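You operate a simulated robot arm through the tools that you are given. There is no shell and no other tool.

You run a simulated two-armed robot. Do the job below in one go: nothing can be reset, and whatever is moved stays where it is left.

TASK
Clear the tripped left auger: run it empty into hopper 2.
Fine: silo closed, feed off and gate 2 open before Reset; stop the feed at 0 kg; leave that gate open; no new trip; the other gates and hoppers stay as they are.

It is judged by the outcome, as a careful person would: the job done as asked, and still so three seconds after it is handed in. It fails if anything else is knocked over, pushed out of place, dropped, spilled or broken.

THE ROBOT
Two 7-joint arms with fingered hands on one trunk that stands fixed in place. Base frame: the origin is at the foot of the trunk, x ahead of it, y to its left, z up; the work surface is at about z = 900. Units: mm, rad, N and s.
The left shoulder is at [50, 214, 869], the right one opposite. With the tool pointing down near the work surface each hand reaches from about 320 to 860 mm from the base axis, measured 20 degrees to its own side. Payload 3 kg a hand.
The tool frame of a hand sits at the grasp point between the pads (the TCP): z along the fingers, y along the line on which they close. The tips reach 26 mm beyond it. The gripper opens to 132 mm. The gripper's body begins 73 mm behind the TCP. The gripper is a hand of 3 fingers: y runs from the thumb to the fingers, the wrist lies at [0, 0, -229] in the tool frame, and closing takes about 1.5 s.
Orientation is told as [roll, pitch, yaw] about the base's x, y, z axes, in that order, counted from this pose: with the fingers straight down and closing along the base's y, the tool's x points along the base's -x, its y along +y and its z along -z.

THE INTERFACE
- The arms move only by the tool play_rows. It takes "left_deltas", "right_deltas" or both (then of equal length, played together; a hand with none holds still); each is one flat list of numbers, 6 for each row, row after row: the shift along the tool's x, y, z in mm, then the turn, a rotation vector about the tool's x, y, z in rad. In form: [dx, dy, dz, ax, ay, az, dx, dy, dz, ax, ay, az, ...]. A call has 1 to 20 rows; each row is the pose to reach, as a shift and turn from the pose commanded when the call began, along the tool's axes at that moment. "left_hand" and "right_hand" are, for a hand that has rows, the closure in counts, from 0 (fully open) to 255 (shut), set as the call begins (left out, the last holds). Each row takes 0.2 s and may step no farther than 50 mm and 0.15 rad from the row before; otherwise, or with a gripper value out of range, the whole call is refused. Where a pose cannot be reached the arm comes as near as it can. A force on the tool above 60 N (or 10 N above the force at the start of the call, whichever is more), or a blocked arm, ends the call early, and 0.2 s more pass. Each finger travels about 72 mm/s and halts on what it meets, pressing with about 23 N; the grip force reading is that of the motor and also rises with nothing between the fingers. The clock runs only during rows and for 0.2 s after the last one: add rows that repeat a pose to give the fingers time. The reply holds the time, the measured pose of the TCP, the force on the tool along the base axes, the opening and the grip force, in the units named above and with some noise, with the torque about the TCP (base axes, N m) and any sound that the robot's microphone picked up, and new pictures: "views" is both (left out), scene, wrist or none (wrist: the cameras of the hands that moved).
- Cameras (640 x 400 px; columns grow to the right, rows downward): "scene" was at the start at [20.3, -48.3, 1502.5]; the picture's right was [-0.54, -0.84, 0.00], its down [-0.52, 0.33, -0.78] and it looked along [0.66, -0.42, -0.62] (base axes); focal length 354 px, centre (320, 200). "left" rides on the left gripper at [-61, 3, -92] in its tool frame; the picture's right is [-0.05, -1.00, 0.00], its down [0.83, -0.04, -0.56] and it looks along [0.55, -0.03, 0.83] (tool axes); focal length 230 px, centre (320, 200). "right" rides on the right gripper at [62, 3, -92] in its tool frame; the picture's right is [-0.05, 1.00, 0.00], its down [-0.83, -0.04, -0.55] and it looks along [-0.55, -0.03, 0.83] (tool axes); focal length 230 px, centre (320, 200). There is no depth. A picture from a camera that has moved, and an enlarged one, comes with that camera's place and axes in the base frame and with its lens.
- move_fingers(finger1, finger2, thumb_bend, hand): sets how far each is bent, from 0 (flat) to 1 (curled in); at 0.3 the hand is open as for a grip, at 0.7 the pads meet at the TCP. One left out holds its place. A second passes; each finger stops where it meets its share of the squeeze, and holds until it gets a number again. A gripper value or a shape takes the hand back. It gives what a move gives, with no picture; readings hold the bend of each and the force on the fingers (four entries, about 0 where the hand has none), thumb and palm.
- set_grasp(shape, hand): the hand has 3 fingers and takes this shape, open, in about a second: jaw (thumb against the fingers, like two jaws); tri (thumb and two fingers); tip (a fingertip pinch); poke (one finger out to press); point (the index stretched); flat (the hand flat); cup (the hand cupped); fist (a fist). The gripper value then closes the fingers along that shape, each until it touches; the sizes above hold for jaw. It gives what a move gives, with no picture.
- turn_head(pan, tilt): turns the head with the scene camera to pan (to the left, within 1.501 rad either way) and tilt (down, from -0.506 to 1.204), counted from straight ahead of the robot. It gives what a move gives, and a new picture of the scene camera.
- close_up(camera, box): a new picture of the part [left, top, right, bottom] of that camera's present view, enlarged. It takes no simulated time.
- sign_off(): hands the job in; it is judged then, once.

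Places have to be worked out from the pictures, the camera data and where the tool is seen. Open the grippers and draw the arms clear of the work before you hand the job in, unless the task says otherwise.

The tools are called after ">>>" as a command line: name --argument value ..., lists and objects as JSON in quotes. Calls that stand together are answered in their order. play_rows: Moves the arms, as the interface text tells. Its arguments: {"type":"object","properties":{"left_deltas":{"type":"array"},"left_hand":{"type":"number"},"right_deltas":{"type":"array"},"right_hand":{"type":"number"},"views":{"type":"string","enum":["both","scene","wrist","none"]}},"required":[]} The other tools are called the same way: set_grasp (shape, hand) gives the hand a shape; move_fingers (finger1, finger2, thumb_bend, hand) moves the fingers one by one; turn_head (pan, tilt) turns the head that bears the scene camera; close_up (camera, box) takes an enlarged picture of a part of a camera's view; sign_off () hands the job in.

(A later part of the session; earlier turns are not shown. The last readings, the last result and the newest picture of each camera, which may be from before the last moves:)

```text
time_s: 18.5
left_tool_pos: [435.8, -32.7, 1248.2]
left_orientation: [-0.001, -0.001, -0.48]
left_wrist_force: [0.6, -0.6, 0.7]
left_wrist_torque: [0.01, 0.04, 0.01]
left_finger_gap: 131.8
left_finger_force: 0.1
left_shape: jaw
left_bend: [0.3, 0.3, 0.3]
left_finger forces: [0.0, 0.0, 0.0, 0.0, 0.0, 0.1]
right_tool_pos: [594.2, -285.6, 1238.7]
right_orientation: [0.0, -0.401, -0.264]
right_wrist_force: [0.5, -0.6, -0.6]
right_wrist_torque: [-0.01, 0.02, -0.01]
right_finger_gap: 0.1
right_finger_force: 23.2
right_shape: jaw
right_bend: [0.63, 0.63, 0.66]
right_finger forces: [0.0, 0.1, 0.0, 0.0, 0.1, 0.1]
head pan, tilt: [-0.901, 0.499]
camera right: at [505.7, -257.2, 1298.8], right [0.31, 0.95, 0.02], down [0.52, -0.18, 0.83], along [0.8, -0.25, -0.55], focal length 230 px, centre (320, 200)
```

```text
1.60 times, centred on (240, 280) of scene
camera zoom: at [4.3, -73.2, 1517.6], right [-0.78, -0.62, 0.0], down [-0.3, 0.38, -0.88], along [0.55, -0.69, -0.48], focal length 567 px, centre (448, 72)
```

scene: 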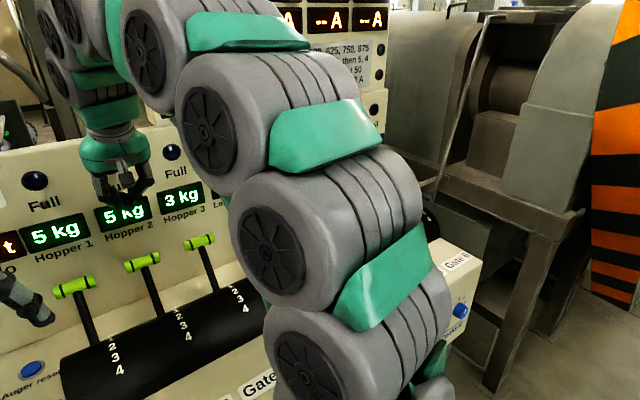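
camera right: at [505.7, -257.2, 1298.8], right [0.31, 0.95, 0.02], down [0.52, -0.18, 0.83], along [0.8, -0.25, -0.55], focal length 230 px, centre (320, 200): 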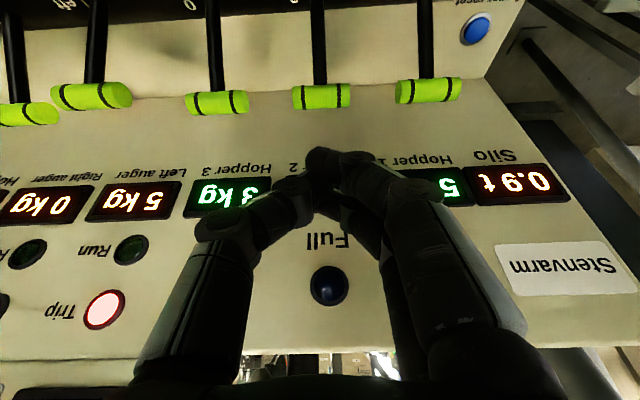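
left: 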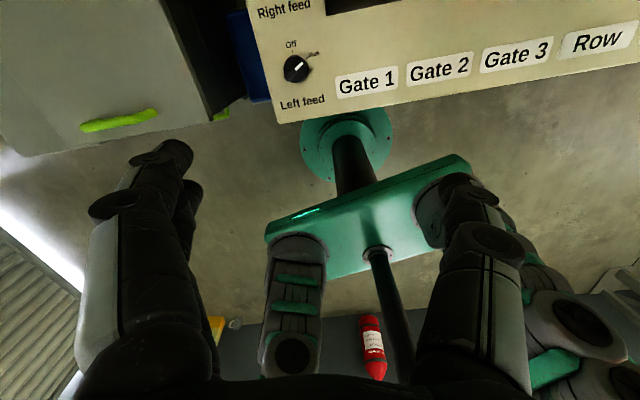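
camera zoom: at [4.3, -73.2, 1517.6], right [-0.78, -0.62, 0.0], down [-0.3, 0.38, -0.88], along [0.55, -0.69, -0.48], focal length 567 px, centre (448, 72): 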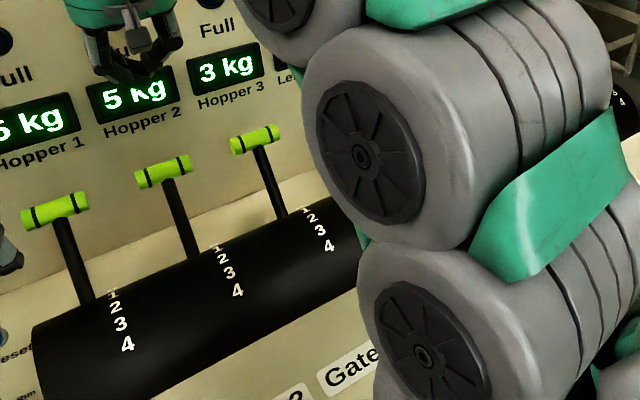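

Gate 2's handle is at (322,96) in the hand camera, centred laterally. The Row and Silo handles at the left edge look uneven, so I zoom in on them.

>>> close_up --camera "right" --box '[0, 0, 260, 160]'

>>> turn_head --pan -0.95 --tilt 0.55

```text
2.46 times, centred on (130, 80) of right
camera zoom: at [505.7, -257.2, 1298.8], right [0.31, 0.95, 0.02], down [0.52, -0.18, 0.83], along [0.8, -0.25, -0.55], focal length 566 px, centre (788, 495)
```

zoom: 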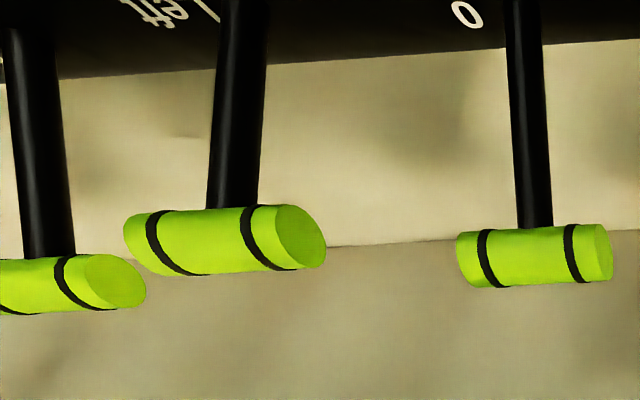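

```text
time_s: 19.1
left_tool_pos: [436.2, -33.2, 1249.4]
left_orientation: [0.001, 0.001, -0.481]
left_wrist_force: [-0.7, -0.5, -0.2]
left_wrist_torque: [0.01, 0.02, 0.0]
left_finger_gap: 131.7
left_finger_force: 0.0
left_shape: jaw
left_bend: [0.3, 0.3, 0.3]
left_finger forces: [0.0, 0.0, 0.0, 0.1, 0.0, 0.0]
right_tool_pos: [595.3, -284.5, 1237.6]
right_orientation: [0.0, -0.4, -0.263]
right_wrist_force: [-1.0, 0.2, -0.2]
right_wrist_torque: [0.0, 0.01, 0.01]
right_finger_gap: 0.0
right_finger_force: 22.6
right_shape: jaw
right_bend: [0.63, 0.63, 0.66]
right_finger forces: [0.1, 0.0, 0.0, 0.1, 0.1, 0.0]
head pan, tilt: [-0.949, 0.55]
```

scene: 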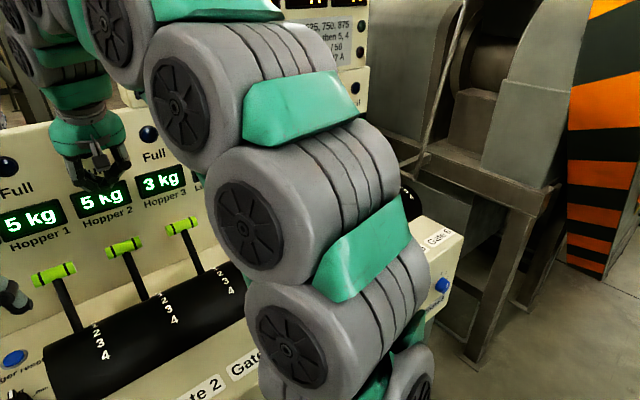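

Good: the Row lever simply has its own rest angle (unchanged from the start), and the silo matches the gates' line at 0. Better triangulation puts gate 2's bar at (659,−302,1050) with ~60 mm to the wall behind it, so I want a single slim finger for hooking; I try the poke shape and look.

>>> set_grasp --hand "right" --shape "poke"

>>> close_up --camera "right" --box '[0, 0, 640, 400]'

>>> turn_head --pan -0.55 --tilt 0.5

>>> close_up --camera "scene" --box '[180, 60, 420, 240]'

```text
time_s: 20.0
left_tool_pos: [434.7, -33.0, 1249.1]
left_orientation: [0.0, 0.001, -0.48]
left_wrist_force: [0.4, 0.4, -0.3]
left_wrist_torque: [-0.05, 0.0, 0.01]
left_finger_gap: 131.8
left_finger_force: 0.1
left_shape: jaw
left_bend: [0.3, 0.3, 0.3]
left_finger forces: [0.1, 0.0, 0.1, 0.0, 0.0, 0.0]
right_tool_pos: [595.1, -285.3, 1237.6]
right_orientation: [0.002, -0.399, -0.264]
right_wrist_force: [-1.0, -0.9, -0.3]
right_wrist_torque: [-0.02, 0.01, 0.0]
right_finger_gap: 0.3
right_finger_force: 0.1
right_shape: poke
right_bend: [0.97, 0.97, 1.0]
right_finger forces: [0.0, 0.0, 0.0, 0.1, 0.0, 0.0]
head pan, tilt: [-0.949, 0.55]
```

```text
1.00 times, centred on (320, 200) of right (not enlarged: the box is as wide or as high as the picture)
camera zoom: at [505.7, -257.3, 1298.9], right [0.31, 0.95, 0.02], down [0.52, -0.19, 0.83], along [0.8, -0.25, -0.55], focal length 230 px, centre (320, 200)
```

zoom: 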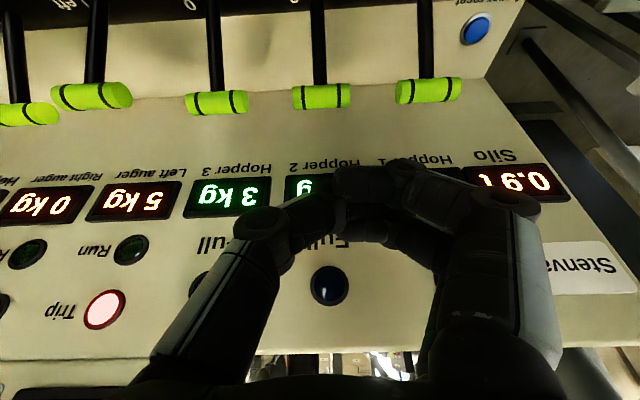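

```text
time_s: 20.9
left_tool_pos: [435.6, -32.2, 1248.2]
left_orientation: [0.001, 0.001, -0.48]
left_wrist_force: [0.0, -0.1, 0.0]
left_wrist_torque: [0.01, 0.01, 0.03]
left_finger_gap: 132.0
left_finger_force: 0.1
left_shape: jaw
left_bend: [0.3, 0.3, 0.3]
left_finger forces: [0.0, 0.1, 0.0, 0.0, 0.0, 0.0]
right_tool_pos: [594.0, -285.6, 1238.7]
right_orientation: [-0.002, -0.399, -0.265]
right_wrist_force: [0.5, -0.3, -0.2]
right_wrist_torque: [-0.01, -0.03, 0.02]
right_finger_gap: 0.0
right_finger_force: 0.1
right_shape: poke
right_bend: [0.97, 0.97, 1.0]
right_finger forces: [0.1, 0.1, 0.0, 0.0, 0.1, 0.0]
head pan, tilt: [-0.55, 0.499]
```

scene: 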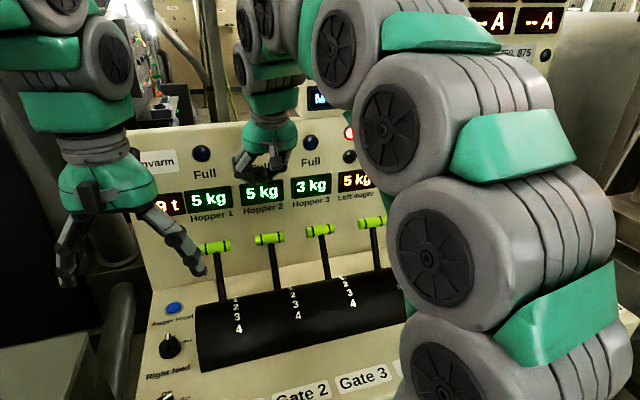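

```text
2.22 times, centred on (300, 150) of scene
camera zoom: at [25.3, -49.5, 1517.6], right [-0.52, -0.85, 0.0], down [-0.41, 0.25, -0.88], along [0.75, -0.46, -0.48], focal length 788 px, centre (364, 311)
```

zoom: 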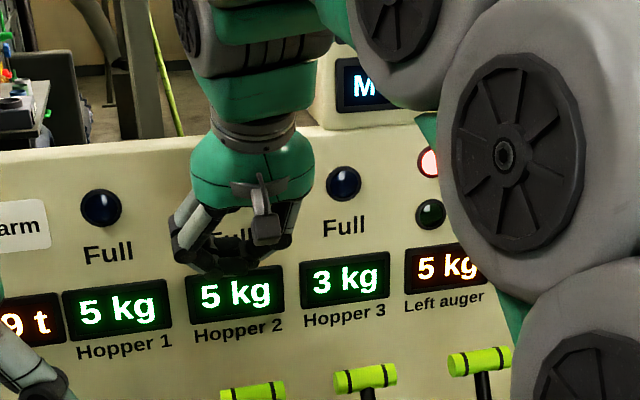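

The "poke" shape just curls all fingers, so instead I'll use the open jaw turned 90° so the two fingers (10 mm thick) drop behind the bar and the thumb stays in front. First reopen to jaw and level the hand.

>>> set_grasp --hand "right" --shape "jaw"

>>> play_rows --right_deltas '[0, 0, 0, 0, 0.14, 0, 0, 0, 0, 0, 0.28, 0, 0, 0, 0, 0, 0.4, 0, 0, 0, 0, 0, 0.4, 0]' --views "none"

>>> play_rows --right_deltas '[0, 0, 0, 0, 0, 0.145, 0, 0, 0, 0, 0, 0.29, 0, 0, 0, 0, 0, 0.435, 0, 0, 0, 0, 0, 0.58, 0, 0, 0, 0, 0, 0.725, 0, 0, 0, 0, 0, 0.87, 0, 0, 0, 0, 0, 1.015, 0, 0, 0, 0, 0, 1.16, 0, 0, 0, 0, 0, 1.305, 0, 0, 0, 0, 0, 1.45, 0, 0, 0, 0, 0, 1.571, 0, 0, 0, 0, 0, 1.571]' --views "both"

```text
time_s: 21.8
left_tool_pos: [435.1, -32.9, 1249.1]
left_orientation: [0.0, -0.002, -0.479]
left_wrist_force: [1.2, 0.2, -0.3]
left_wrist_torque: [0.03, -0.01, 0.0]
left_finger_gap: 131.6
left_finger_force: 0.0
left_shape: jaw
left_bend: [0.3, 0.3, 0.3]
left_finger forces: [0.0, 0.1, 0.0, 0.0, 0.0, 0.0]
right_tool_pos: [594.9, -285.1, 1237.1]
right_orientation: [-0.001, -0.4, -0.263]
right_wrist_force: [-0.4, 0.7, 0.2]
right_wrist_torque: [0.01, 0.01, -0.03]
right_finger_gap: 131.8
right_finger_force: 0.1
right_shape: jaw
right_bend: [0.3, 0.3, 0.3]
right_finger forces: [0.0, 0.0, 0.1, 0.1, 0.0, 0.0]
head pan, tilt: [-0.55, 0.499]
```

```text
time_s: 22.8
left_tool_pos: [435.8, -32.7, 1248.6]
left_orientation: [0.001, -0.001, -0.479]
left_wrist_force: [0.4, 0.5, 0.3]
left_wrist_torque: [-0.01, -0.02, 0.0]
left_finger_gap: 131.9
left_finger_force: 0.0
left_shape: jaw
left_bend: [0.3, 0.3, 0.3]
left_finger forces: [0.0, 0.1, 0.1, 0.0, 0.1, 0.0]
right_tool_pos: [594.8, -285.0, 1237.6]
right_orientation: [0.0, -0.057, -0.262]
right_wrist_force: [0.0, 0.3, -0.2]
right_wrist_torque: [0.0, -0.02, 0.0]
right_finger_gap: 131.9
right_finger_force: 0.1
right_shape: jaw
right_bend: [0.3, 0.3, 0.3]
right_finger forces: [0.1, 0.0, 0.0, 0.0, 0.0, 0.0]
right hand out of reach, approached as far as the arm can: row 3, 4
head pan, tilt: [-0.55, 0.499]
```

```text
time_s: 25.4
left_tool_pos: [435.9, -33.1, 1248.4]
left_orientation: [-0.001, 0.0, -0.482]
left_wrist_force: [-0.3, -0.8, 0.3]
left_wrist_torque: [0.0, 0.02, 0.0]
left_finger_gap: 131.9
left_finger_force: 0.0
left_shape: jaw
left_bend: [0.3, 0.3, 0.3]
left_finger forces: [0.0, 0.1, 0.1, 0.0, 0.1, 0.0]
right_tool_pos: [594.6, -286.3, 1238.5]
right_orientation: [0.059, -0.001, -1.836]
right_wrist_force: [0.0, 0.9, -0.1]
right_wrist_torque: [0.0, 0.0, 0.0]
right_finger_gap: 132.0
right_finger_force: 0.0
right_shape: jaw
right_bend: [0.3, 0.3, 0.3]
right_finger forces: [0.1, 0.0, 0.0, 0.1, 0.0, 0.0]
head pan, tilt: [-0.55, 0.499]
camera right: at [607.5, -225.9, 1331.3], right [0.95, -0.31, 0.06], down [-0.29, -0.78, 0.55], along [-0.13, -0.54, -0.83], focal length 230 px, centre (320, 200)
```

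scene: 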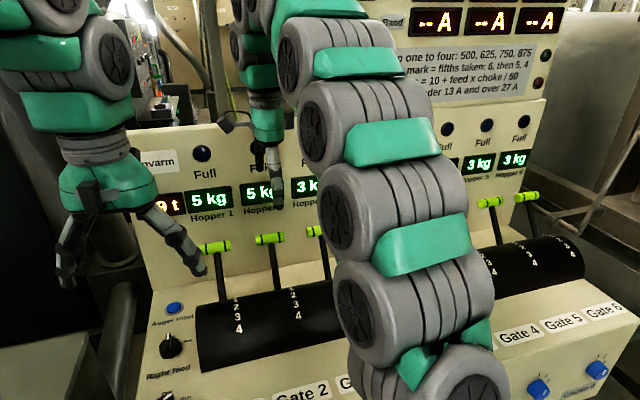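
right: 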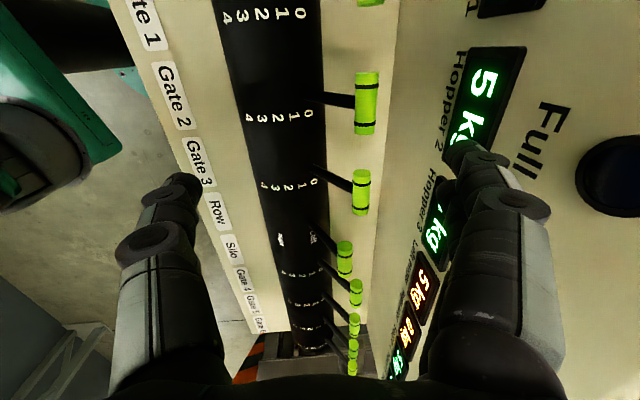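

Excellent view along the row: gate 2's bar at (367,103) agrees with (658,−300,1050), and the silo bar lines up with the closed gates. I level the small roll and descend part-way with the fingers on the wall side of the bar.

>>> play_rows --right_deltas '[0, 10, 30, 0.03, 0, 0, 0, 20, 60, 0.059, 0, 0, 0, 20, 85, 0.059, 0, 0, 0, 20, 105, 0.059, 0, 0, 0, 20, 105, 0.059, 0, 0]' --views "both"

>>> close_up --camera "right" --box '[200, 100, 440, 340]'

```text
time_s: 26.6
left_tool_pos: [434.8, -33.3, 1248.5]
left_orientation: [0.001, 0.001, -0.48]
left_wrist_force: [0.0, -0.1, -0.8]
left_wrist_torque: [0.0, 0.02, 0.04]
left_finger_gap: 132.1
left_finger_force: 0.1
left_shape: jaw
left_bend: [0.3, 0.3, 0.3]
left_finger forces: [0.0, 0.0, 0.1, 0.0, 0.1, 0.0]
right_tool_pos: [618.7, -292.8, 1136.7]
right_orientation: [0.001, 0.001, -1.835]
right_wrist_force: [0.0, -0.9, -0.6]
right_wrist_torque: [0.0, -0.01, -0.01]
right_finger_gap: 131.6
right_finger_force: 0.0
right_shape: jaw
right_bend: [0.3, 0.3, 0.3]
right_finger forces: [0.0, 0.0, 0.1, 0.0, 0.1, 0.1]
head pan, tilt: [-0.55, 0.499]
camera right: at [638.0, -234.2, 1229.3], right [0.95, -0.31, 0.0], down [-0.26, -0.79, 0.56], along [-0.17, -0.53, -0.83], focal length 230 px, centre (320, 200)
```

scene: 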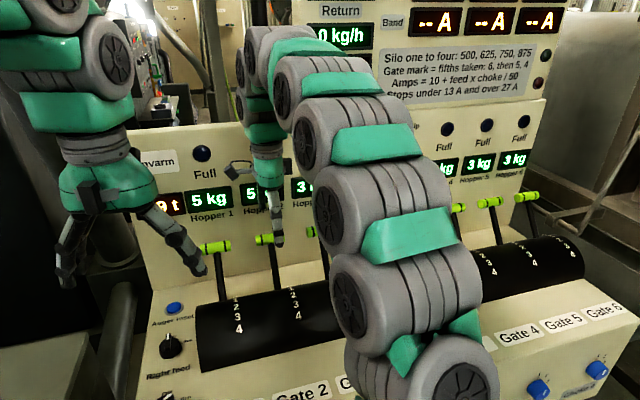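
right: 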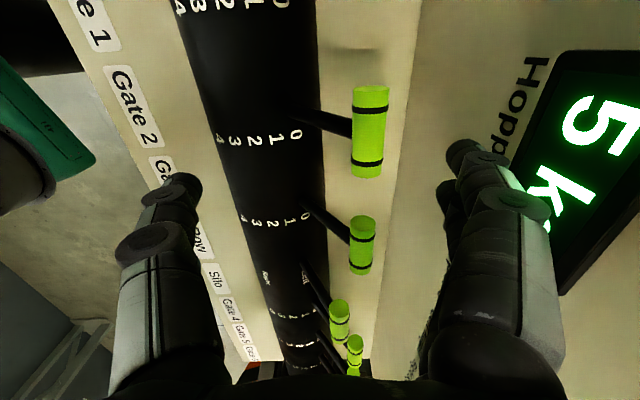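

```text
1.67 times, centred on (320, 220) of right
camera zoom: at [638.0, -234.2, 1229.3], right [0.95, -0.31, 0.0], down [-0.26, -0.79, 0.56], along [-0.17, -0.53, -0.83], focal length 384 px, centre (320, 167)
```

zoom: 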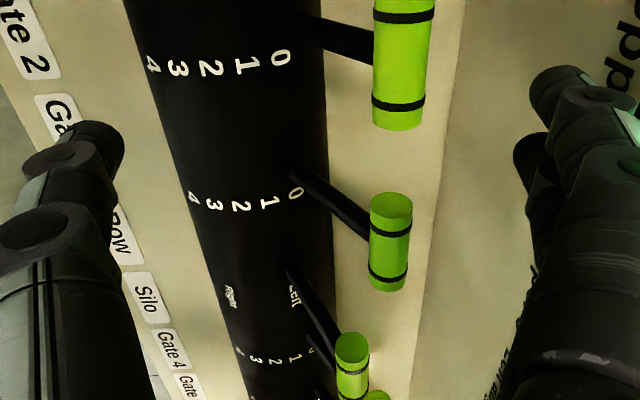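

Fingers are ~13 mm behind the bar with room to the wall, thumb in front. I descend 80 mm so the fingers reach below the bar.

>>> play_rows --right_deltas '[0, -2, 20, 0, 0, 0, 0, -3, 40, 0, 0, 0, 0, -3, 60, 0, 0, 0, 0, -3, 80, 0, 0, 0, 0, -3, 80, 0, 0, 0]' --views "both"

```text
time_s: 27.8
left_tool_pos: [435.1, -33.5, 1248.5]
left_orientation: [0.0, 0.0, -0.481]
left_wrist_force: [-0.4, -1.0, 0.5]
left_wrist_torque: [0.0, 0.0, 0.01]
left_finger_gap: 131.9
left_finger_force: 0.0
left_shape: jaw
left_bend: [0.3, 0.3, 0.3]
left_finger forces: [0.1, 0.0, 0.0, 0.0, 0.0, 0.0]
right_tool_pos: [617.8, -290.7, 1054.4]
right_orientation: [-0.001, 0.0, -1.835]
right_wrist_force: [-0.6, -0.6, 0.0]
right_wrist_torque: [0.01, 0.04, 0.01]
right_finger_gap: 131.7
right_finger_force: 0.0
right_shape: jaw
right_bend: [0.3, 0.3, 0.3]
right_finger forces: [0.1, 0.0, 0.0, 0.1, 0.1, 0.1]
head pan, tilt: [-0.55, 0.499]
camera right: at [635.3, -232.3, 1147.6], right [0.95, -0.31, 0.0], down [-0.26, -0.79, 0.56], along [-0.17, -0.53, -0.83], focal length 230 px, centre (320, 200)
```

scene: 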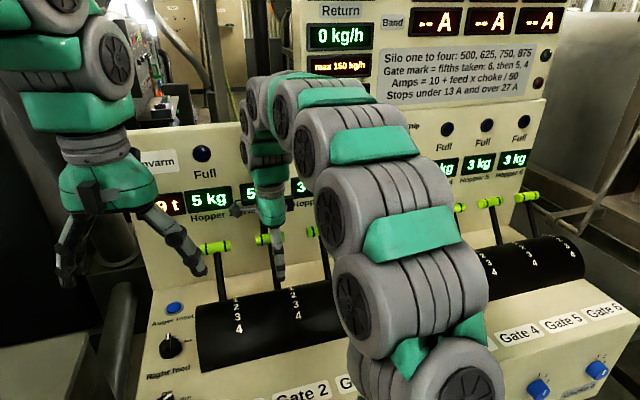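
right: 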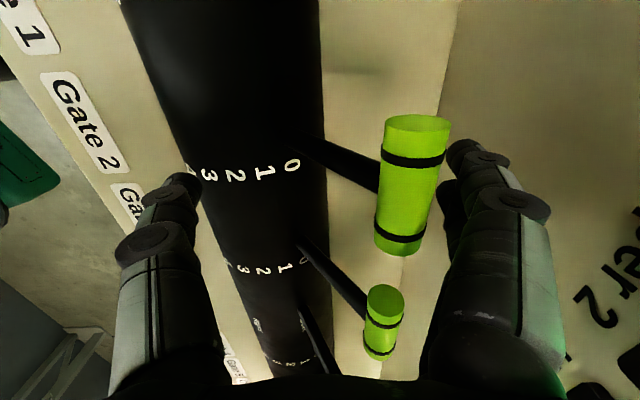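

Fingers are hooked behind the gate‑2 bar. I now pull it toward the operator along its arc, up to about mark 3.3, then check.

>>> play_rows --right_deltas '[0, -16, -8, 0, 0, 0, 0, -32, -16, 0, 0, 0, 0, -48, -22, 0, 0, 0, 0, -64, -27, 0, 0, 0, 0, -80, -31, 0, 0, 0, 0, -96, -33, 0, 0, 0, 0, -112, -34, 0, 0, 0, 0, -128, -35, 0, 0, 0, 0, -144, -34, 0, 0, 0, 0, -160, -33, 0, 0, 0, 0, -176, -31, 0, 0, 0, 0, -192, -27, 0, 0, 0, 0, -208, -22, 0, 0, 0, 0, -208, -22, 0, 0, 0]' --views "both"

```text
time_s: 30.8
left_tool_pos: [434.8, -32.1, 1248.9]
left_orientation: [-0.001, 0.0, -0.481]
left_wrist_force: [-0.4, 0.9, -0.7]
left_wrist_torque: [0.01, 0.02, 0.01]
left_finger_gap: 132.0
left_finger_force: 0.0
left_shape: jaw
left_bend: [0.3, 0.3, 0.3]
left_finger forces: [0.0, 0.0, 0.0, 0.0, 0.0, 0.0]
right_tool_pos: [414.6, -238.3, 1078.2]
right_orientation: [-0.001, 0.0, -1.836]
right_wrist_force: [-0.6, 0.4, -0.2]
right_wrist_torque: [0.01, -0.01, -0.02]
right_finger_gap: 132.1
right_finger_force: 0.1
right_shape: jaw
right_bend: [0.29, 0.29, 0.3]
right_finger forces: [0.2, 0.1, 0.1, 0.0, 0.1, 0.0]
head pan, tilt: [-0.55, 0.499]
camera right: at [433.0, -178.9, 1169.7], right [0.95, -0.31, 0.0], down [-0.26, -0.79, 0.56], along [-0.17, -0.53, -0.83], focal length 230 px, centre (320, 200)
```

scene: 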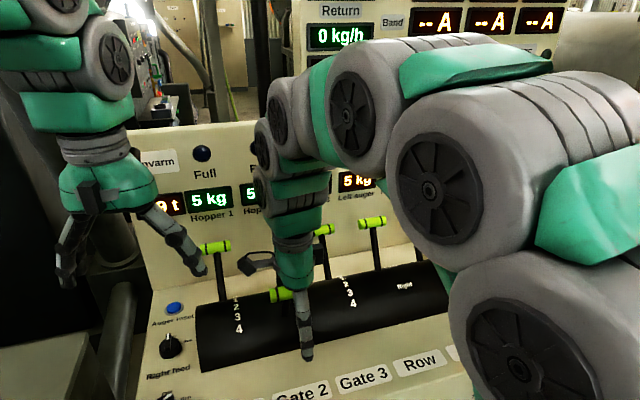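
right: 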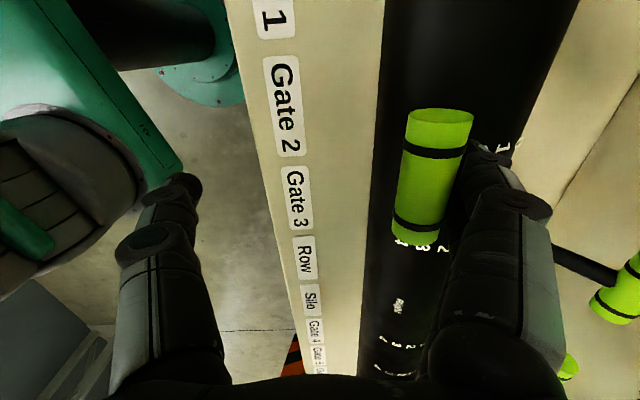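

The bar follows the fingers, now near mark 3. I pull on in small steps toward mark 4.

>>> play_rows --right_deltas '[0, -8, 4, 0, 0, 0, 0, -16, 8, 0, 0, 0, 0, -23, 12, 0, 0, 0, 0, -29, 16, 0, 0, 0, 0, -34, 20, 0, 0, 0, 0, -34, 20, 0, 0, 0]' --views "both"

>>> close_up --camera "right" --box '[320, 60, 560, 280]'

```text
time_s: 32.2
left_tool_pos: [434.7, -32.5, 1249.5]
left_orientation: [0.0, 0.0, -0.48]
left_wrist_force: [-0.8, -1.5, -0.2]
left_wrist_torque: [-0.01, -0.02, 0.04]
left_finger_gap: 132.1
left_finger_force: 0.0
left_shape: jaw
left_bend: [0.3, 0.3, 0.3]
left_finger forces: [0.1, 0.0, 0.0, 0.0, 0.0, 0.0]
right_tool_pos: [383.2, -229.8, 1058.7]
right_orientation: [0.002, 0.0, -1.834]
right_wrist_force: [5.3, -2.1, 9.1]
right_wrist_torque: [-0.15, -0.63, -0.1]
right_finger_gap: 131.9
right_finger_force: 0.0
right_shape: jaw
right_bend: [0.26, 0.26, 0.3]
right_finger forces: [4.6, 4.5, 0.0, 0.1, 0.0, 0.1]
head pan, tilt: [-0.55, 0.499]
camera right: at [401.8, -169.9, 1150.1], right [0.95, -0.31, 0.0], down [-0.26, -0.79, 0.55], along [-0.17, -0.53, -0.83], focal length 230 px, centre (320, 200)
```

scene: 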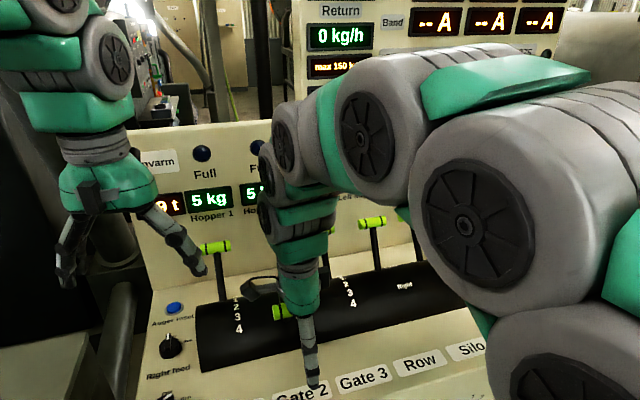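
right: 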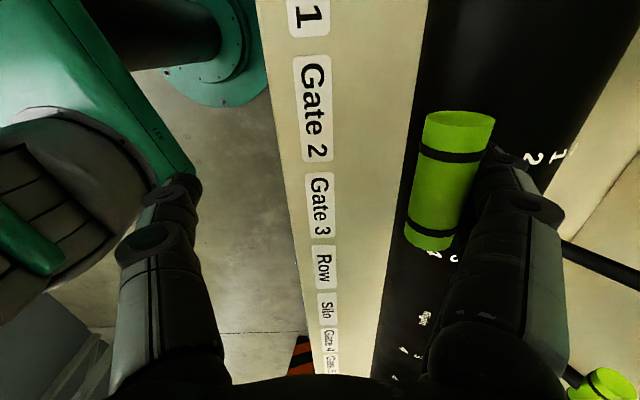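

```text
1.82 times, centred on (440, 170) of right
camera zoom: at [401.8, -169.9, 1150.1], right [0.95, -0.31, 0.0], down [-0.26, -0.79, 0.55], along [-0.17, -0.53, -0.83], focal length 418 px, centre (102, 254)
```

zoom: 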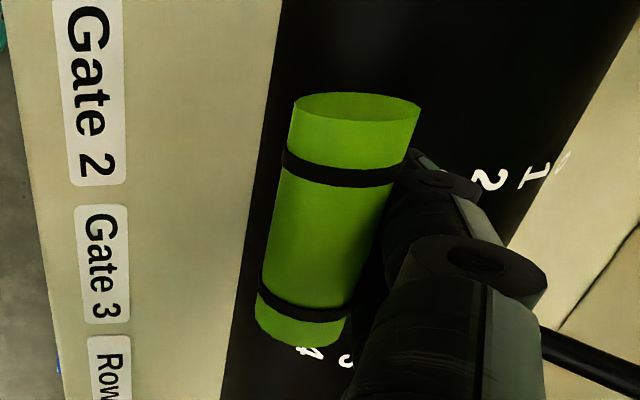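

Finger force of ~9 N shows the lever at its forward stop (mark 4). I ease off the bar and lift straight up.

>>> play_rows --right_deltas '[0, 10, -2, 0, 0, 0, 0, 20, -4, 0, 0, 0, 0, 20, -40, 0, 0, 0, 0, 20, -80, 0, 0, 0, 0, 20, -120, 0, 0, 0, 0, 20, -150, 0, 0, 0, 0, 20, -150, 0, 0, 0]' --views "both"

>>> close_up --camera "right" --box '[200, 60, 560, 390]'

```text
time_s: 33.8
left_tool_pos: [434.6, -32.4, 1248.7]
left_orientation: [-0.001, 0.0, -0.48]
left_wrist_force: [-0.1, 0.3, 0.3]
left_wrist_torque: [0.02, 0.0, 0.04]
left_finger_gap: 131.9
left_finger_force: 0.0
left_shape: jaw
left_bend: [0.3, 0.3, 0.3]
left_finger forces: [0.0, 0.0, 0.0, 0.0, 0.0, 0.0]
right_tool_pos: [401.4, -233.3, 1206.9]
right_orientation: [0.001, 0.0, -1.835]
right_wrist_force: [-0.2, 0.3, -0.3]
right_wrist_torque: [0.03, 0.0, -0.02]
right_finger_gap: 132.1
right_finger_force: 0.0
right_shape: jaw
right_bend: [0.3, 0.3, 0.3]
right_finger forces: [0.1, 0.1, 0.0, 0.0, 0.0, 0.0]
head pan, tilt: [-0.55, 0.499]
camera right: at [420.1, -174.1, 1300.4], right [0.95, -0.31, 0.0], down [-0.26, -0.79, 0.56], along [-0.17, -0.53, -0.83], focal length 230 px, centre (320, 200)
```

scene: 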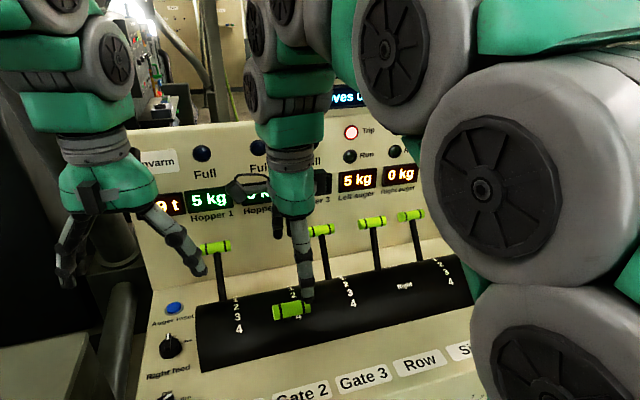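
right: 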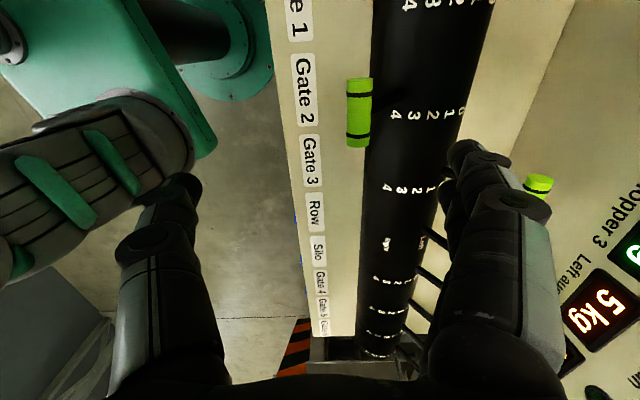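

```text
1.21 times, centred on (380, 225) of right
camera zoom: at [420.1, -174.1, 1300.4], right [0.95, -0.31, 0.0], down [-0.26, -0.79, 0.56], along [-0.17, -0.53, -0.83], focal length 279 px, centre (247, 170)
```

zoom: 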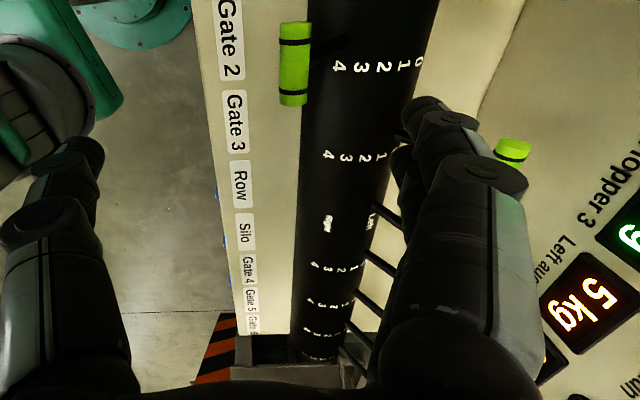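

Gate 2 stays at mark 4. I check the silo lever in the scene view.

>>> close_up --camera "scene" --box '[290, 180, 470, 310]'

>>> close_up --camera "left" --box '[220, 0, 420, 130]'

```text
3.08 times, centred on (380, 245) of scene
camera zoom: at [25.4, -49.4, 1517.6], right [-0.52, -0.85, 0.0], down [-0.41, 0.25, -0.88], along [0.75, -0.46, -0.48], focal length 1091 px, centre (135, 62)
```

zoom: 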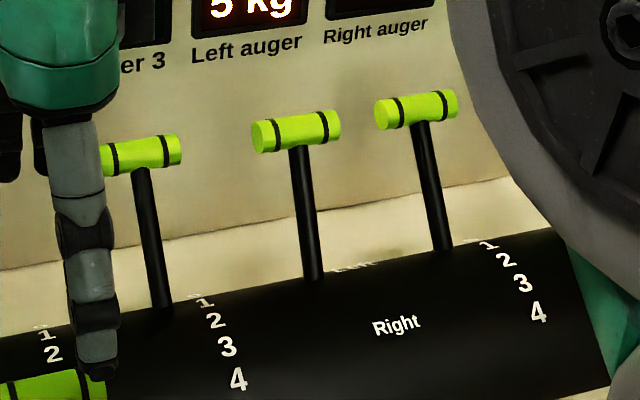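

```text
3.08 times, centred on (320, 65) of left
camera zoom: at [491.1, -59.2, 1341.3], right [-0.41, -0.91, 0.0], down [-0.76, 0.34, 0.56], along [-0.51, 0.23, -0.83], focal length 708 px, centre (320, 615)
```

zoom: 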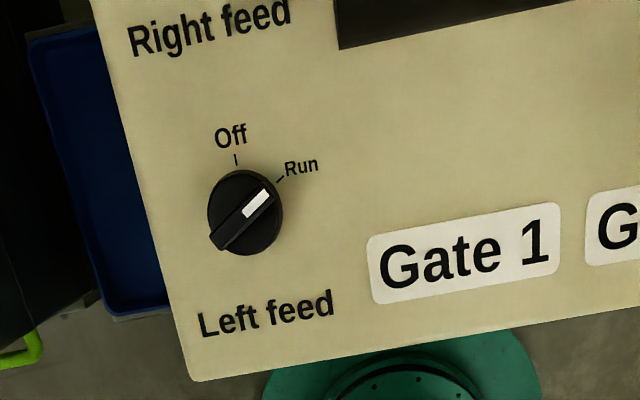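

Silo reads 0, gate 2 at 4. Now the left feed knob (≈(479.5,−11.5,911), pointer at Run, about −1.19 rad bearing; Off is about 0.9 rad counter‑clockwise). I bring the left hand above it, turning it so the jaws close across the pointer ridge.

>>> play_rows --left_deltas '[-5, 7, 31, 0, 0, 0.12, -10, 13, 62, 0, 0, 0.24, -15, 20, 94, 0, 0, 0.36, -20, 26, 125, 0, 0, 0.48, -25, 33, 156, 0, 0, 0.6, -29.5, 39.6, 188, 0, 0, 0.71, -29.5, 39.6, 188, 0, 0, 0.71]' --views "both"

>>> close_up --camera "left" --box '[220, 60, 420, 260]'

```text
time_s: 35.4
left_tool_pos: [480.7, -10.7, 1058.6]
left_orientation: [0.001, -0.001, -1.191]
left_wrist_force: [-0.1, 0.0, -0.2]
left_wrist_torque: [-0.03, 0.02, 0.04]
left_finger_gap: 131.9
left_finger_force: 0.1
left_shape: jaw
left_bend: [0.3, 0.3, 0.3]
left_finger forces: [0.0, 0.1, 0.1, 0.0, 0.1, 0.0]
right_tool_pos: [401.4, -233.1, 1208.0]
right_orientation: [-0.001, -0.001, -1.834]
right_wrist_force: [0.0, 0.2, -0.1]
right_wrist_torque: [-0.01, -0.03, -0.02]
right_finger_gap: 131.9
right_finger_force: 0.0
right_shape: jaw
right_bend: [0.3, 0.3, 0.3]
right_finger forces: [0.1, 0.1, 0.0, 0.0, 0.1, 0.0]
head pan, tilt: [-0.55, 0.499]
camera left: at [505.2, -67.3, 1152.9], right [-0.91, -0.42, 0.0], down [-0.35, 0.76, 0.55], along [-0.23, 0.5, -0.83], focal length 230 px, centre (320, 200)
```

scene: 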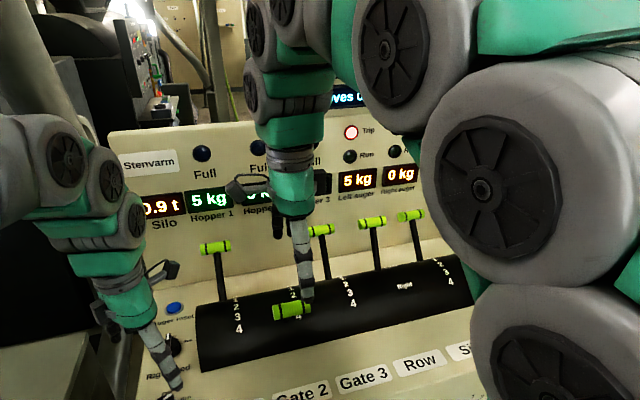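
left: 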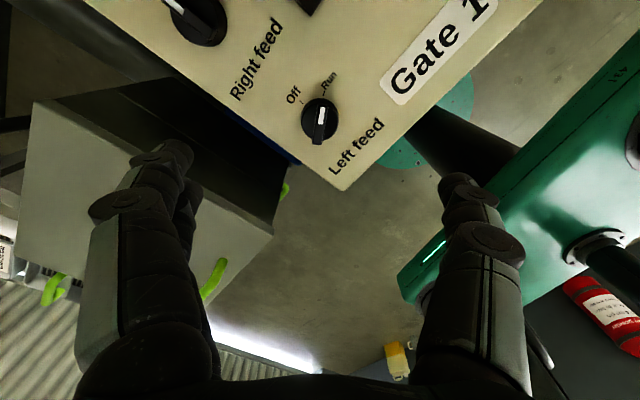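

```text
2.00 times, centred on (320, 160) of left
camera zoom: at [505.2, -67.3, 1152.9], right [-0.91, -0.42, 0.0], down [-0.35, 0.76, 0.55], along [-0.23, 0.5, -0.83], focal length 460 px, centre (320, 280)
```

zoom: 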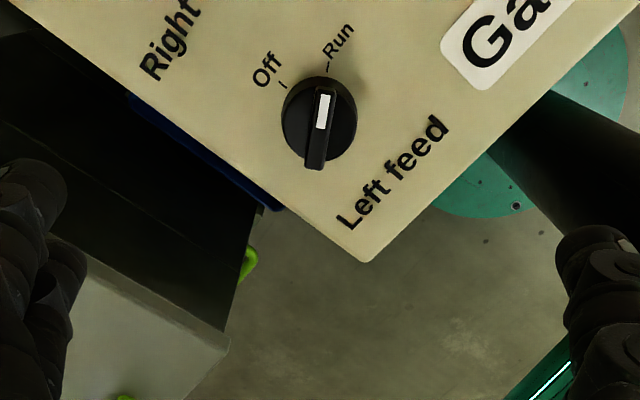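

The knob is centred under the hand: ~39 mm across, ridge ~10 mm wide, panel surface z≈900. I aim the head at it to judge its height before gripping.

>>> turn_head --pan -0.3 --tilt 0.75

>>> close_up --camera "scene" --box '[200, 180, 360, 320]'

```text
time_s: 36.2
left_tool_pos: [479.2, -10.6, 1061.2]
left_orientation: [0.0, 0.001, -1.189]
left_wrist_force: [0.1, 0.5, -0.5]
left_wrist_torque: [0.0, 0.04, 0.01]
left_finger_gap: 131.9
left_finger_force: 0.1
left_shape: jaw
left_bend: [0.3, 0.3, 0.3]
left_finger forces: [0.0, 0.1, 0.0, 0.0, 0.0, 0.0]
right_tool_pos: [401.8, -232.0, 1208.1]
right_orientation: [0.0, -0.001, -1.836]
right_wrist_force: [-0.6, 0.7, -0.3]
right_wrist_torque: [0.01, 0.01, 0.02]
right_finger_gap: 132.0
right_finger_force: 0.1
right_shape: jaw
right_bend: [0.3, 0.3, 0.3]
right_finger forces: [0.0, 0.1, 0.0, 0.0, 0.0, 0.1]
head pan, tilt: [-0.3, 0.75]
```

scene: 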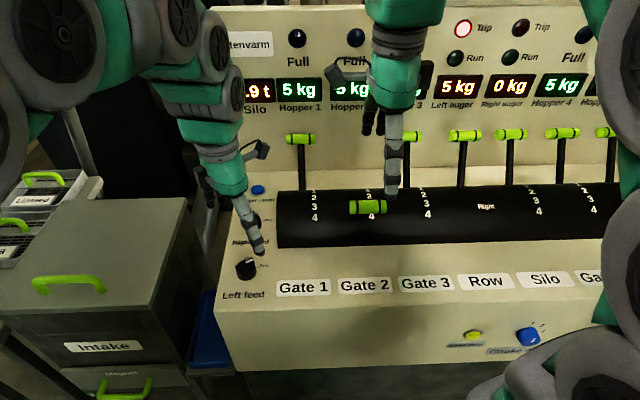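

```text
2.86 times, centred on (280, 250) of scene
camera zoom: at [27.0, -26.5, 1495.7], right [-0.3, -0.96, 0.0], down [-0.65, 0.2, -0.73], along [0.7, -0.22, -0.68], focal length 1013 px, centre (434, 57)
```

zoom: 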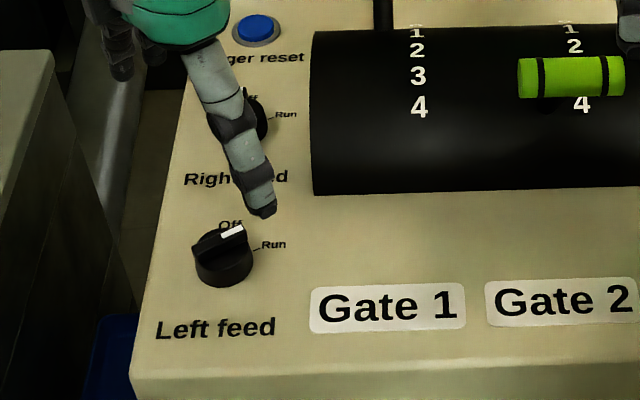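

The knob has a round skirt with a raised ridge on top; its pointer is at about −1.28 rad. I align the hand yaw, descend to put the tips around z≈916, then close gently on the ridge.

>>> play_rows --left_deltas '[0, 0, 30, 0, 0, 0.05, 0, 0, 60, 0, 0, 0.09, 0, 0, 90, 0, 0, 0.09, 0, 0, 106, 0, 0, 0.09, 0, 0, 118, 0, 0, 0.09, 0, 0, 118, 0, 0, 0.09]' --views "both"

>>> close_up --camera "scene" --box '[180, 180, 340, 320]'

>>> close_up --camera "left" --box '[200, 80, 440, 260]'

```text
time_s: 37.6
left_tool_pos: [478.4, -12.7, 943.0]
left_orientation: [0.001, 0.0, -1.279]
left_wrist_force: [-0.2, -0.1, -0.1]
left_wrist_torque: [0.01, 0.01, 0.0]
left_finger_gap: 132.0
left_finger_force: 0.2
left_shape: jaw
left_bend: [0.3, 0.3, 0.3]
left_finger forces: [0.0, 0.0, 0.1, 0.0, 0.0, 0.1]
right_tool_pos: [401.3, -233.1, 1207.5]
right_orientation: [0.0, 0.0, -1.833]
right_wrist_force: [-0.8, 0.3, -0.3]
right_wrist_torque: [0.04, 0.04, -0.04]
right_finger_gap: 132.3
right_finger_force: 0.1
right_shape: jaw
right_bend: [0.3, 0.3, 0.3]
right_finger forces: [0.0, 0.0, 0.0, 0.0, 0.1, 0.1]
head pan, tilt: [-0.3, 0.75]
camera left: at [499.6, -70.5, 1035.1], right [-0.94, -0.34, 0.0], down [-0.28, 0.78, 0.56], along [-0.19, 0.52, -0.83], focal length 230 px, centre (320, 200)
```

scene: 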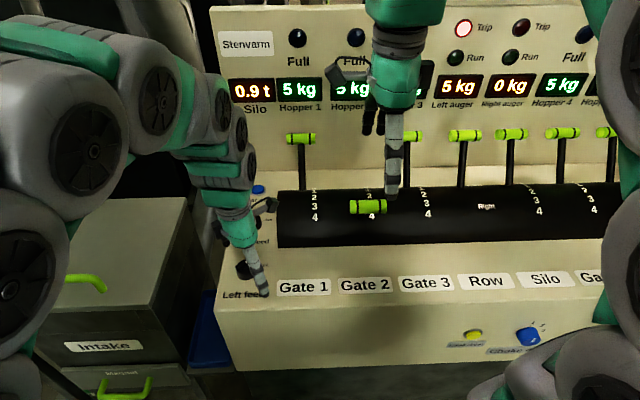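
left: 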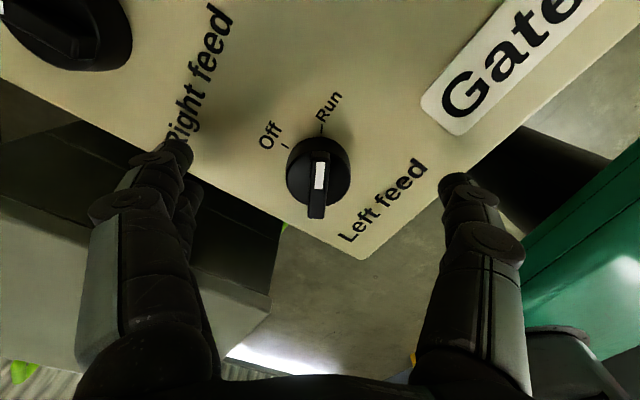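

```text
2.86 times, centred on (260, 250) of scene
camera zoom: at [27.0, -26.4, 1495.6], right [-0.3, -0.96, 0.0], down [-0.65, 0.2, -0.73], along [0.7, -0.22, -0.68], focal length 1013 px, centre (491, 57)
```

zoom: 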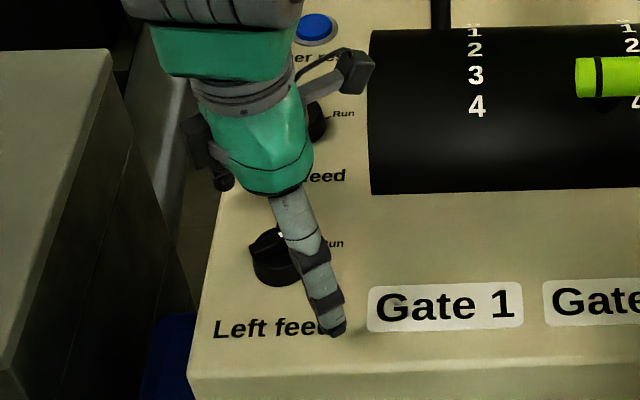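

```text
2.22 times, centred on (320, 170) of left
camera zoom: at [499.6, -70.5, 1035.1], right [-0.94, -0.34, 0.0], down [-0.28, 0.78, 0.56], along [-0.19, 0.52, -0.83], focal length 511 px, centre (320, 267)
```

zoom: 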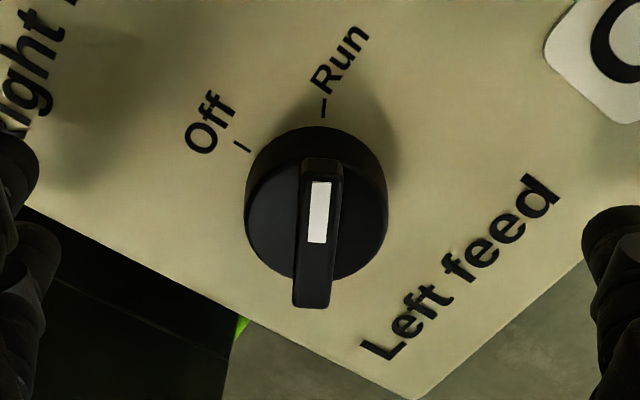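

The ridge is aligned with the jaws and centred. I close the left hand on it.

>>> play_rows --left_deltas '[0, 0, 0, 0, 0, 0, 0, 0, 0, 0, 0, 0, 0, 0, 0, 0, 0, 0, 0, 0, 0, 0, 0, 0, 0, 0, 0, 0, 0, 0, 0, 0, 0, 0, 0, 0, 0, 0, 0, 0, 0, 0, 0, 0, 0, 0, 0, 0]' --left_hand 255 --views "both"

>>> close_up --camera "left" --box '[200, 80, 440, 260]'

```text
time_s: 39.4
left_tool_pos: [479.1, -11.8, 943.3]
left_orientation: [0.001, -0.003, -1.28]
left_wrist_force: [6.2, 1.9, 26.9]
left_wrist_torque: [0.07, -0.25, -0.01]
left_finger_gap: 23.0
left_finger_force: 22.7
left_shape: jaw
left_bend: [0.73, 0.74, 0.71]
left_finger forces: [13.3, 16.9, 0.1, 0.1, 29.6, 0.0]
right_tool_pos: [402.3, -232.4, 1207.8]
right_orientation: [0.0, 0.0, -1.835]
right_wrist_force: [0.3, 0.6, -0.4]
right_wrist_torque: [-0.03, -0.04, 0.01]
right_finger_gap: 131.9
right_finger_force: 0.1
right_shape: jaw
right_bend: [0.3, 0.3, 0.3]
right_finger forces: [0.1, 0.1, 0.0, 0.1, 0.0, 0.1]
head pan, tilt: [-0.3, 0.75]
camera left: at [500.0, -70.7, 1035.9], right [-0.94, -0.34, 0.0], down [-0.28, 0.78, 0.55], along [-0.19, 0.52, -0.83], focal length 230 px, centre (320, 200)
```

scene: 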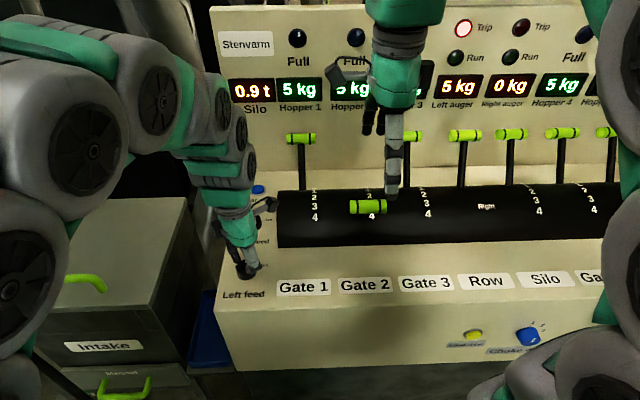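
left: 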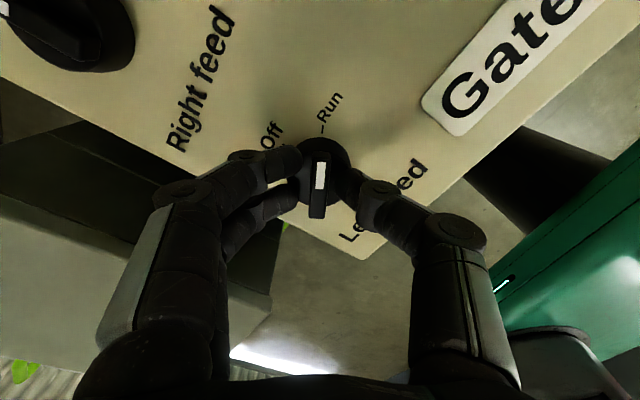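

```text
2.22 times, centred on (320, 170) of left
camera zoom: at [500.0, -70.7, 1035.9], right [-0.94, -0.34, 0.0], down [-0.28, 0.78, 0.55], along [-0.19, 0.52, -0.83], focal length 511 px, centre (320, 267)
```

zoom: 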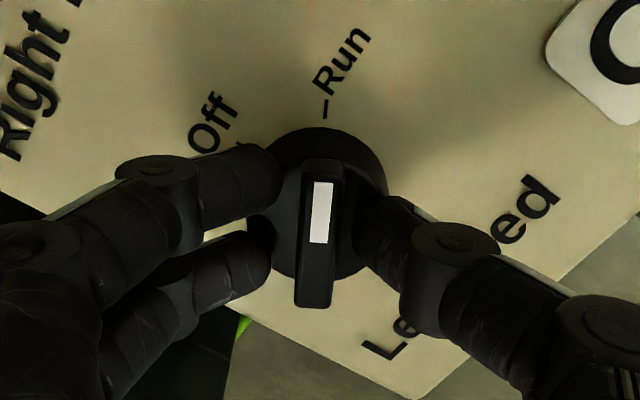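

Gap 23 mm with 27 N upward force: the tips are resting on the skirt rather than the ridge. I open slightly, rise 8 mm and close again.

>>> play_rows --left_deltas '[0, 0, 0, 0, 0, 0, 0, 0, 0, 0, 0, 0, 0, 0, -5, 0, 0, 0, 0, 0, -9, 0, 0, 0, 0, 0, -9, 0, 0, 0]' --left_hand 150 --views "none"

>>> play_rows --left_deltas '[0, 0, 0, 0, 0, 0, 0, 0, 0, 0, 0, 0, 0, 0, 0, 0, 0, 0, 0, 0, 0, 0, 0, 0, 0, 0, 0, 0, 0, 0]' --left_hand 255 --views "wrist"

>>> close_up --camera "left" --box '[200, 80, 440, 260]'

```text
time_s: 40.6
left_tool_pos: [479.9, -10.2, 951.3]
left_orientation: [0.001, 0.001, -1.28]
left_wrist_force: [0.2, 0.4, -0.3]
left_wrist_torque: [0.01, 0.02, 0.03]
left_finger_gap: 53.8
left_finger_force: 0.1
left_shape: jaw
left_bend: [0.73, 0.73, 0.7]
left_finger forces: [0.0, 0.0, 0.0, 0.0, 0.1, 0.0]
right_tool_pos: [401.7, -233.0, 1208.6]
right_orientation: [0.0, -0.001, -1.833]
right_wrist_force: [0.5, 0.3, 0.2]
right_wrist_torque: [-0.02, -0.02, 0.0]
right_finger_gap: 132.2
right_finger_force: 0.1
right_shape: jaw
right_bend: [0.3, 0.3, 0.3]
right_finger forces: [0.0, 0.0, 0.0, 0.0, 0.0, 0.0]
head pan, tilt: [-0.3, 0.75]
```

```text
time_s: 41.8
left_tool_pos: [479.9, -12.0, 952.4]
left_orientation: [0.001, -0.001, -1.278]
left_wrist_force: [1.2, 1.4, 25.9]
left_wrist_torque: [0.0, 0.03, -0.02]
left_finger_gap: 3.3
left_finger_force: 23.3
left_shape: jaw
left_bend: [0.71, 0.71, 0.71]
left_finger forces: [11.3, 10.6, 0.0, 0.1, 47.9, 0.0]
right_tool_pos: [402.4, -233.9, 1208.5]
right_orientation: [0.0, 0.0, -1.832]
right_wrist_force: [0.3, 0.1, -0.3]
right_wrist_torque: [-0.02, -0.01, 0.02]
right_finger_gap: 132.3
right_finger_force: 0.0
right_shape: jaw
right_bend: [0.3, 0.3, 0.3]
right_finger forces: [0.0, 0.0, 0.0, 0.0, 0.0, 0.1]
head pan, tilt: [-0.3, 0.75]
camera left: at [500.3, -70.2, 1044.9], right [-0.94, -0.34, 0.0], down [-0.28, 0.78, 0.55], along [-0.19, 0.52, -0.83], focal length 230 px, centre (320, 200)
```

left: 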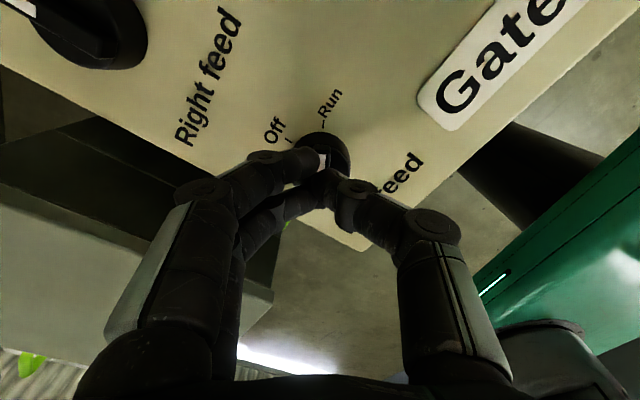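

```text
2.22 times, centred on (320, 170) of left
camera zoom: at [500.3, -70.2, 1044.9], right [-0.94, -0.34, 0.0], down [-0.28, 0.78, 0.55], along [-0.19, 0.52, -0.83], focal length 511 px, centre (320, 267)
```

zoom: 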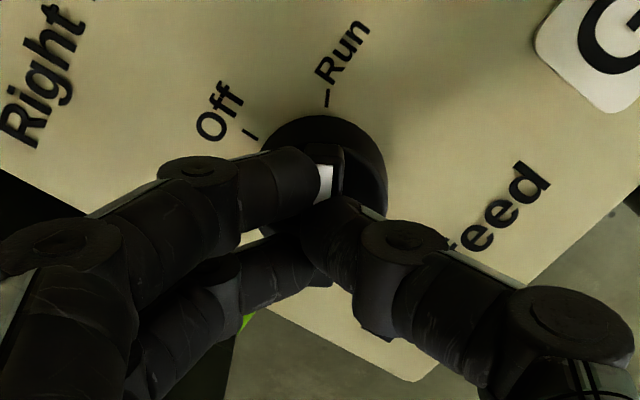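

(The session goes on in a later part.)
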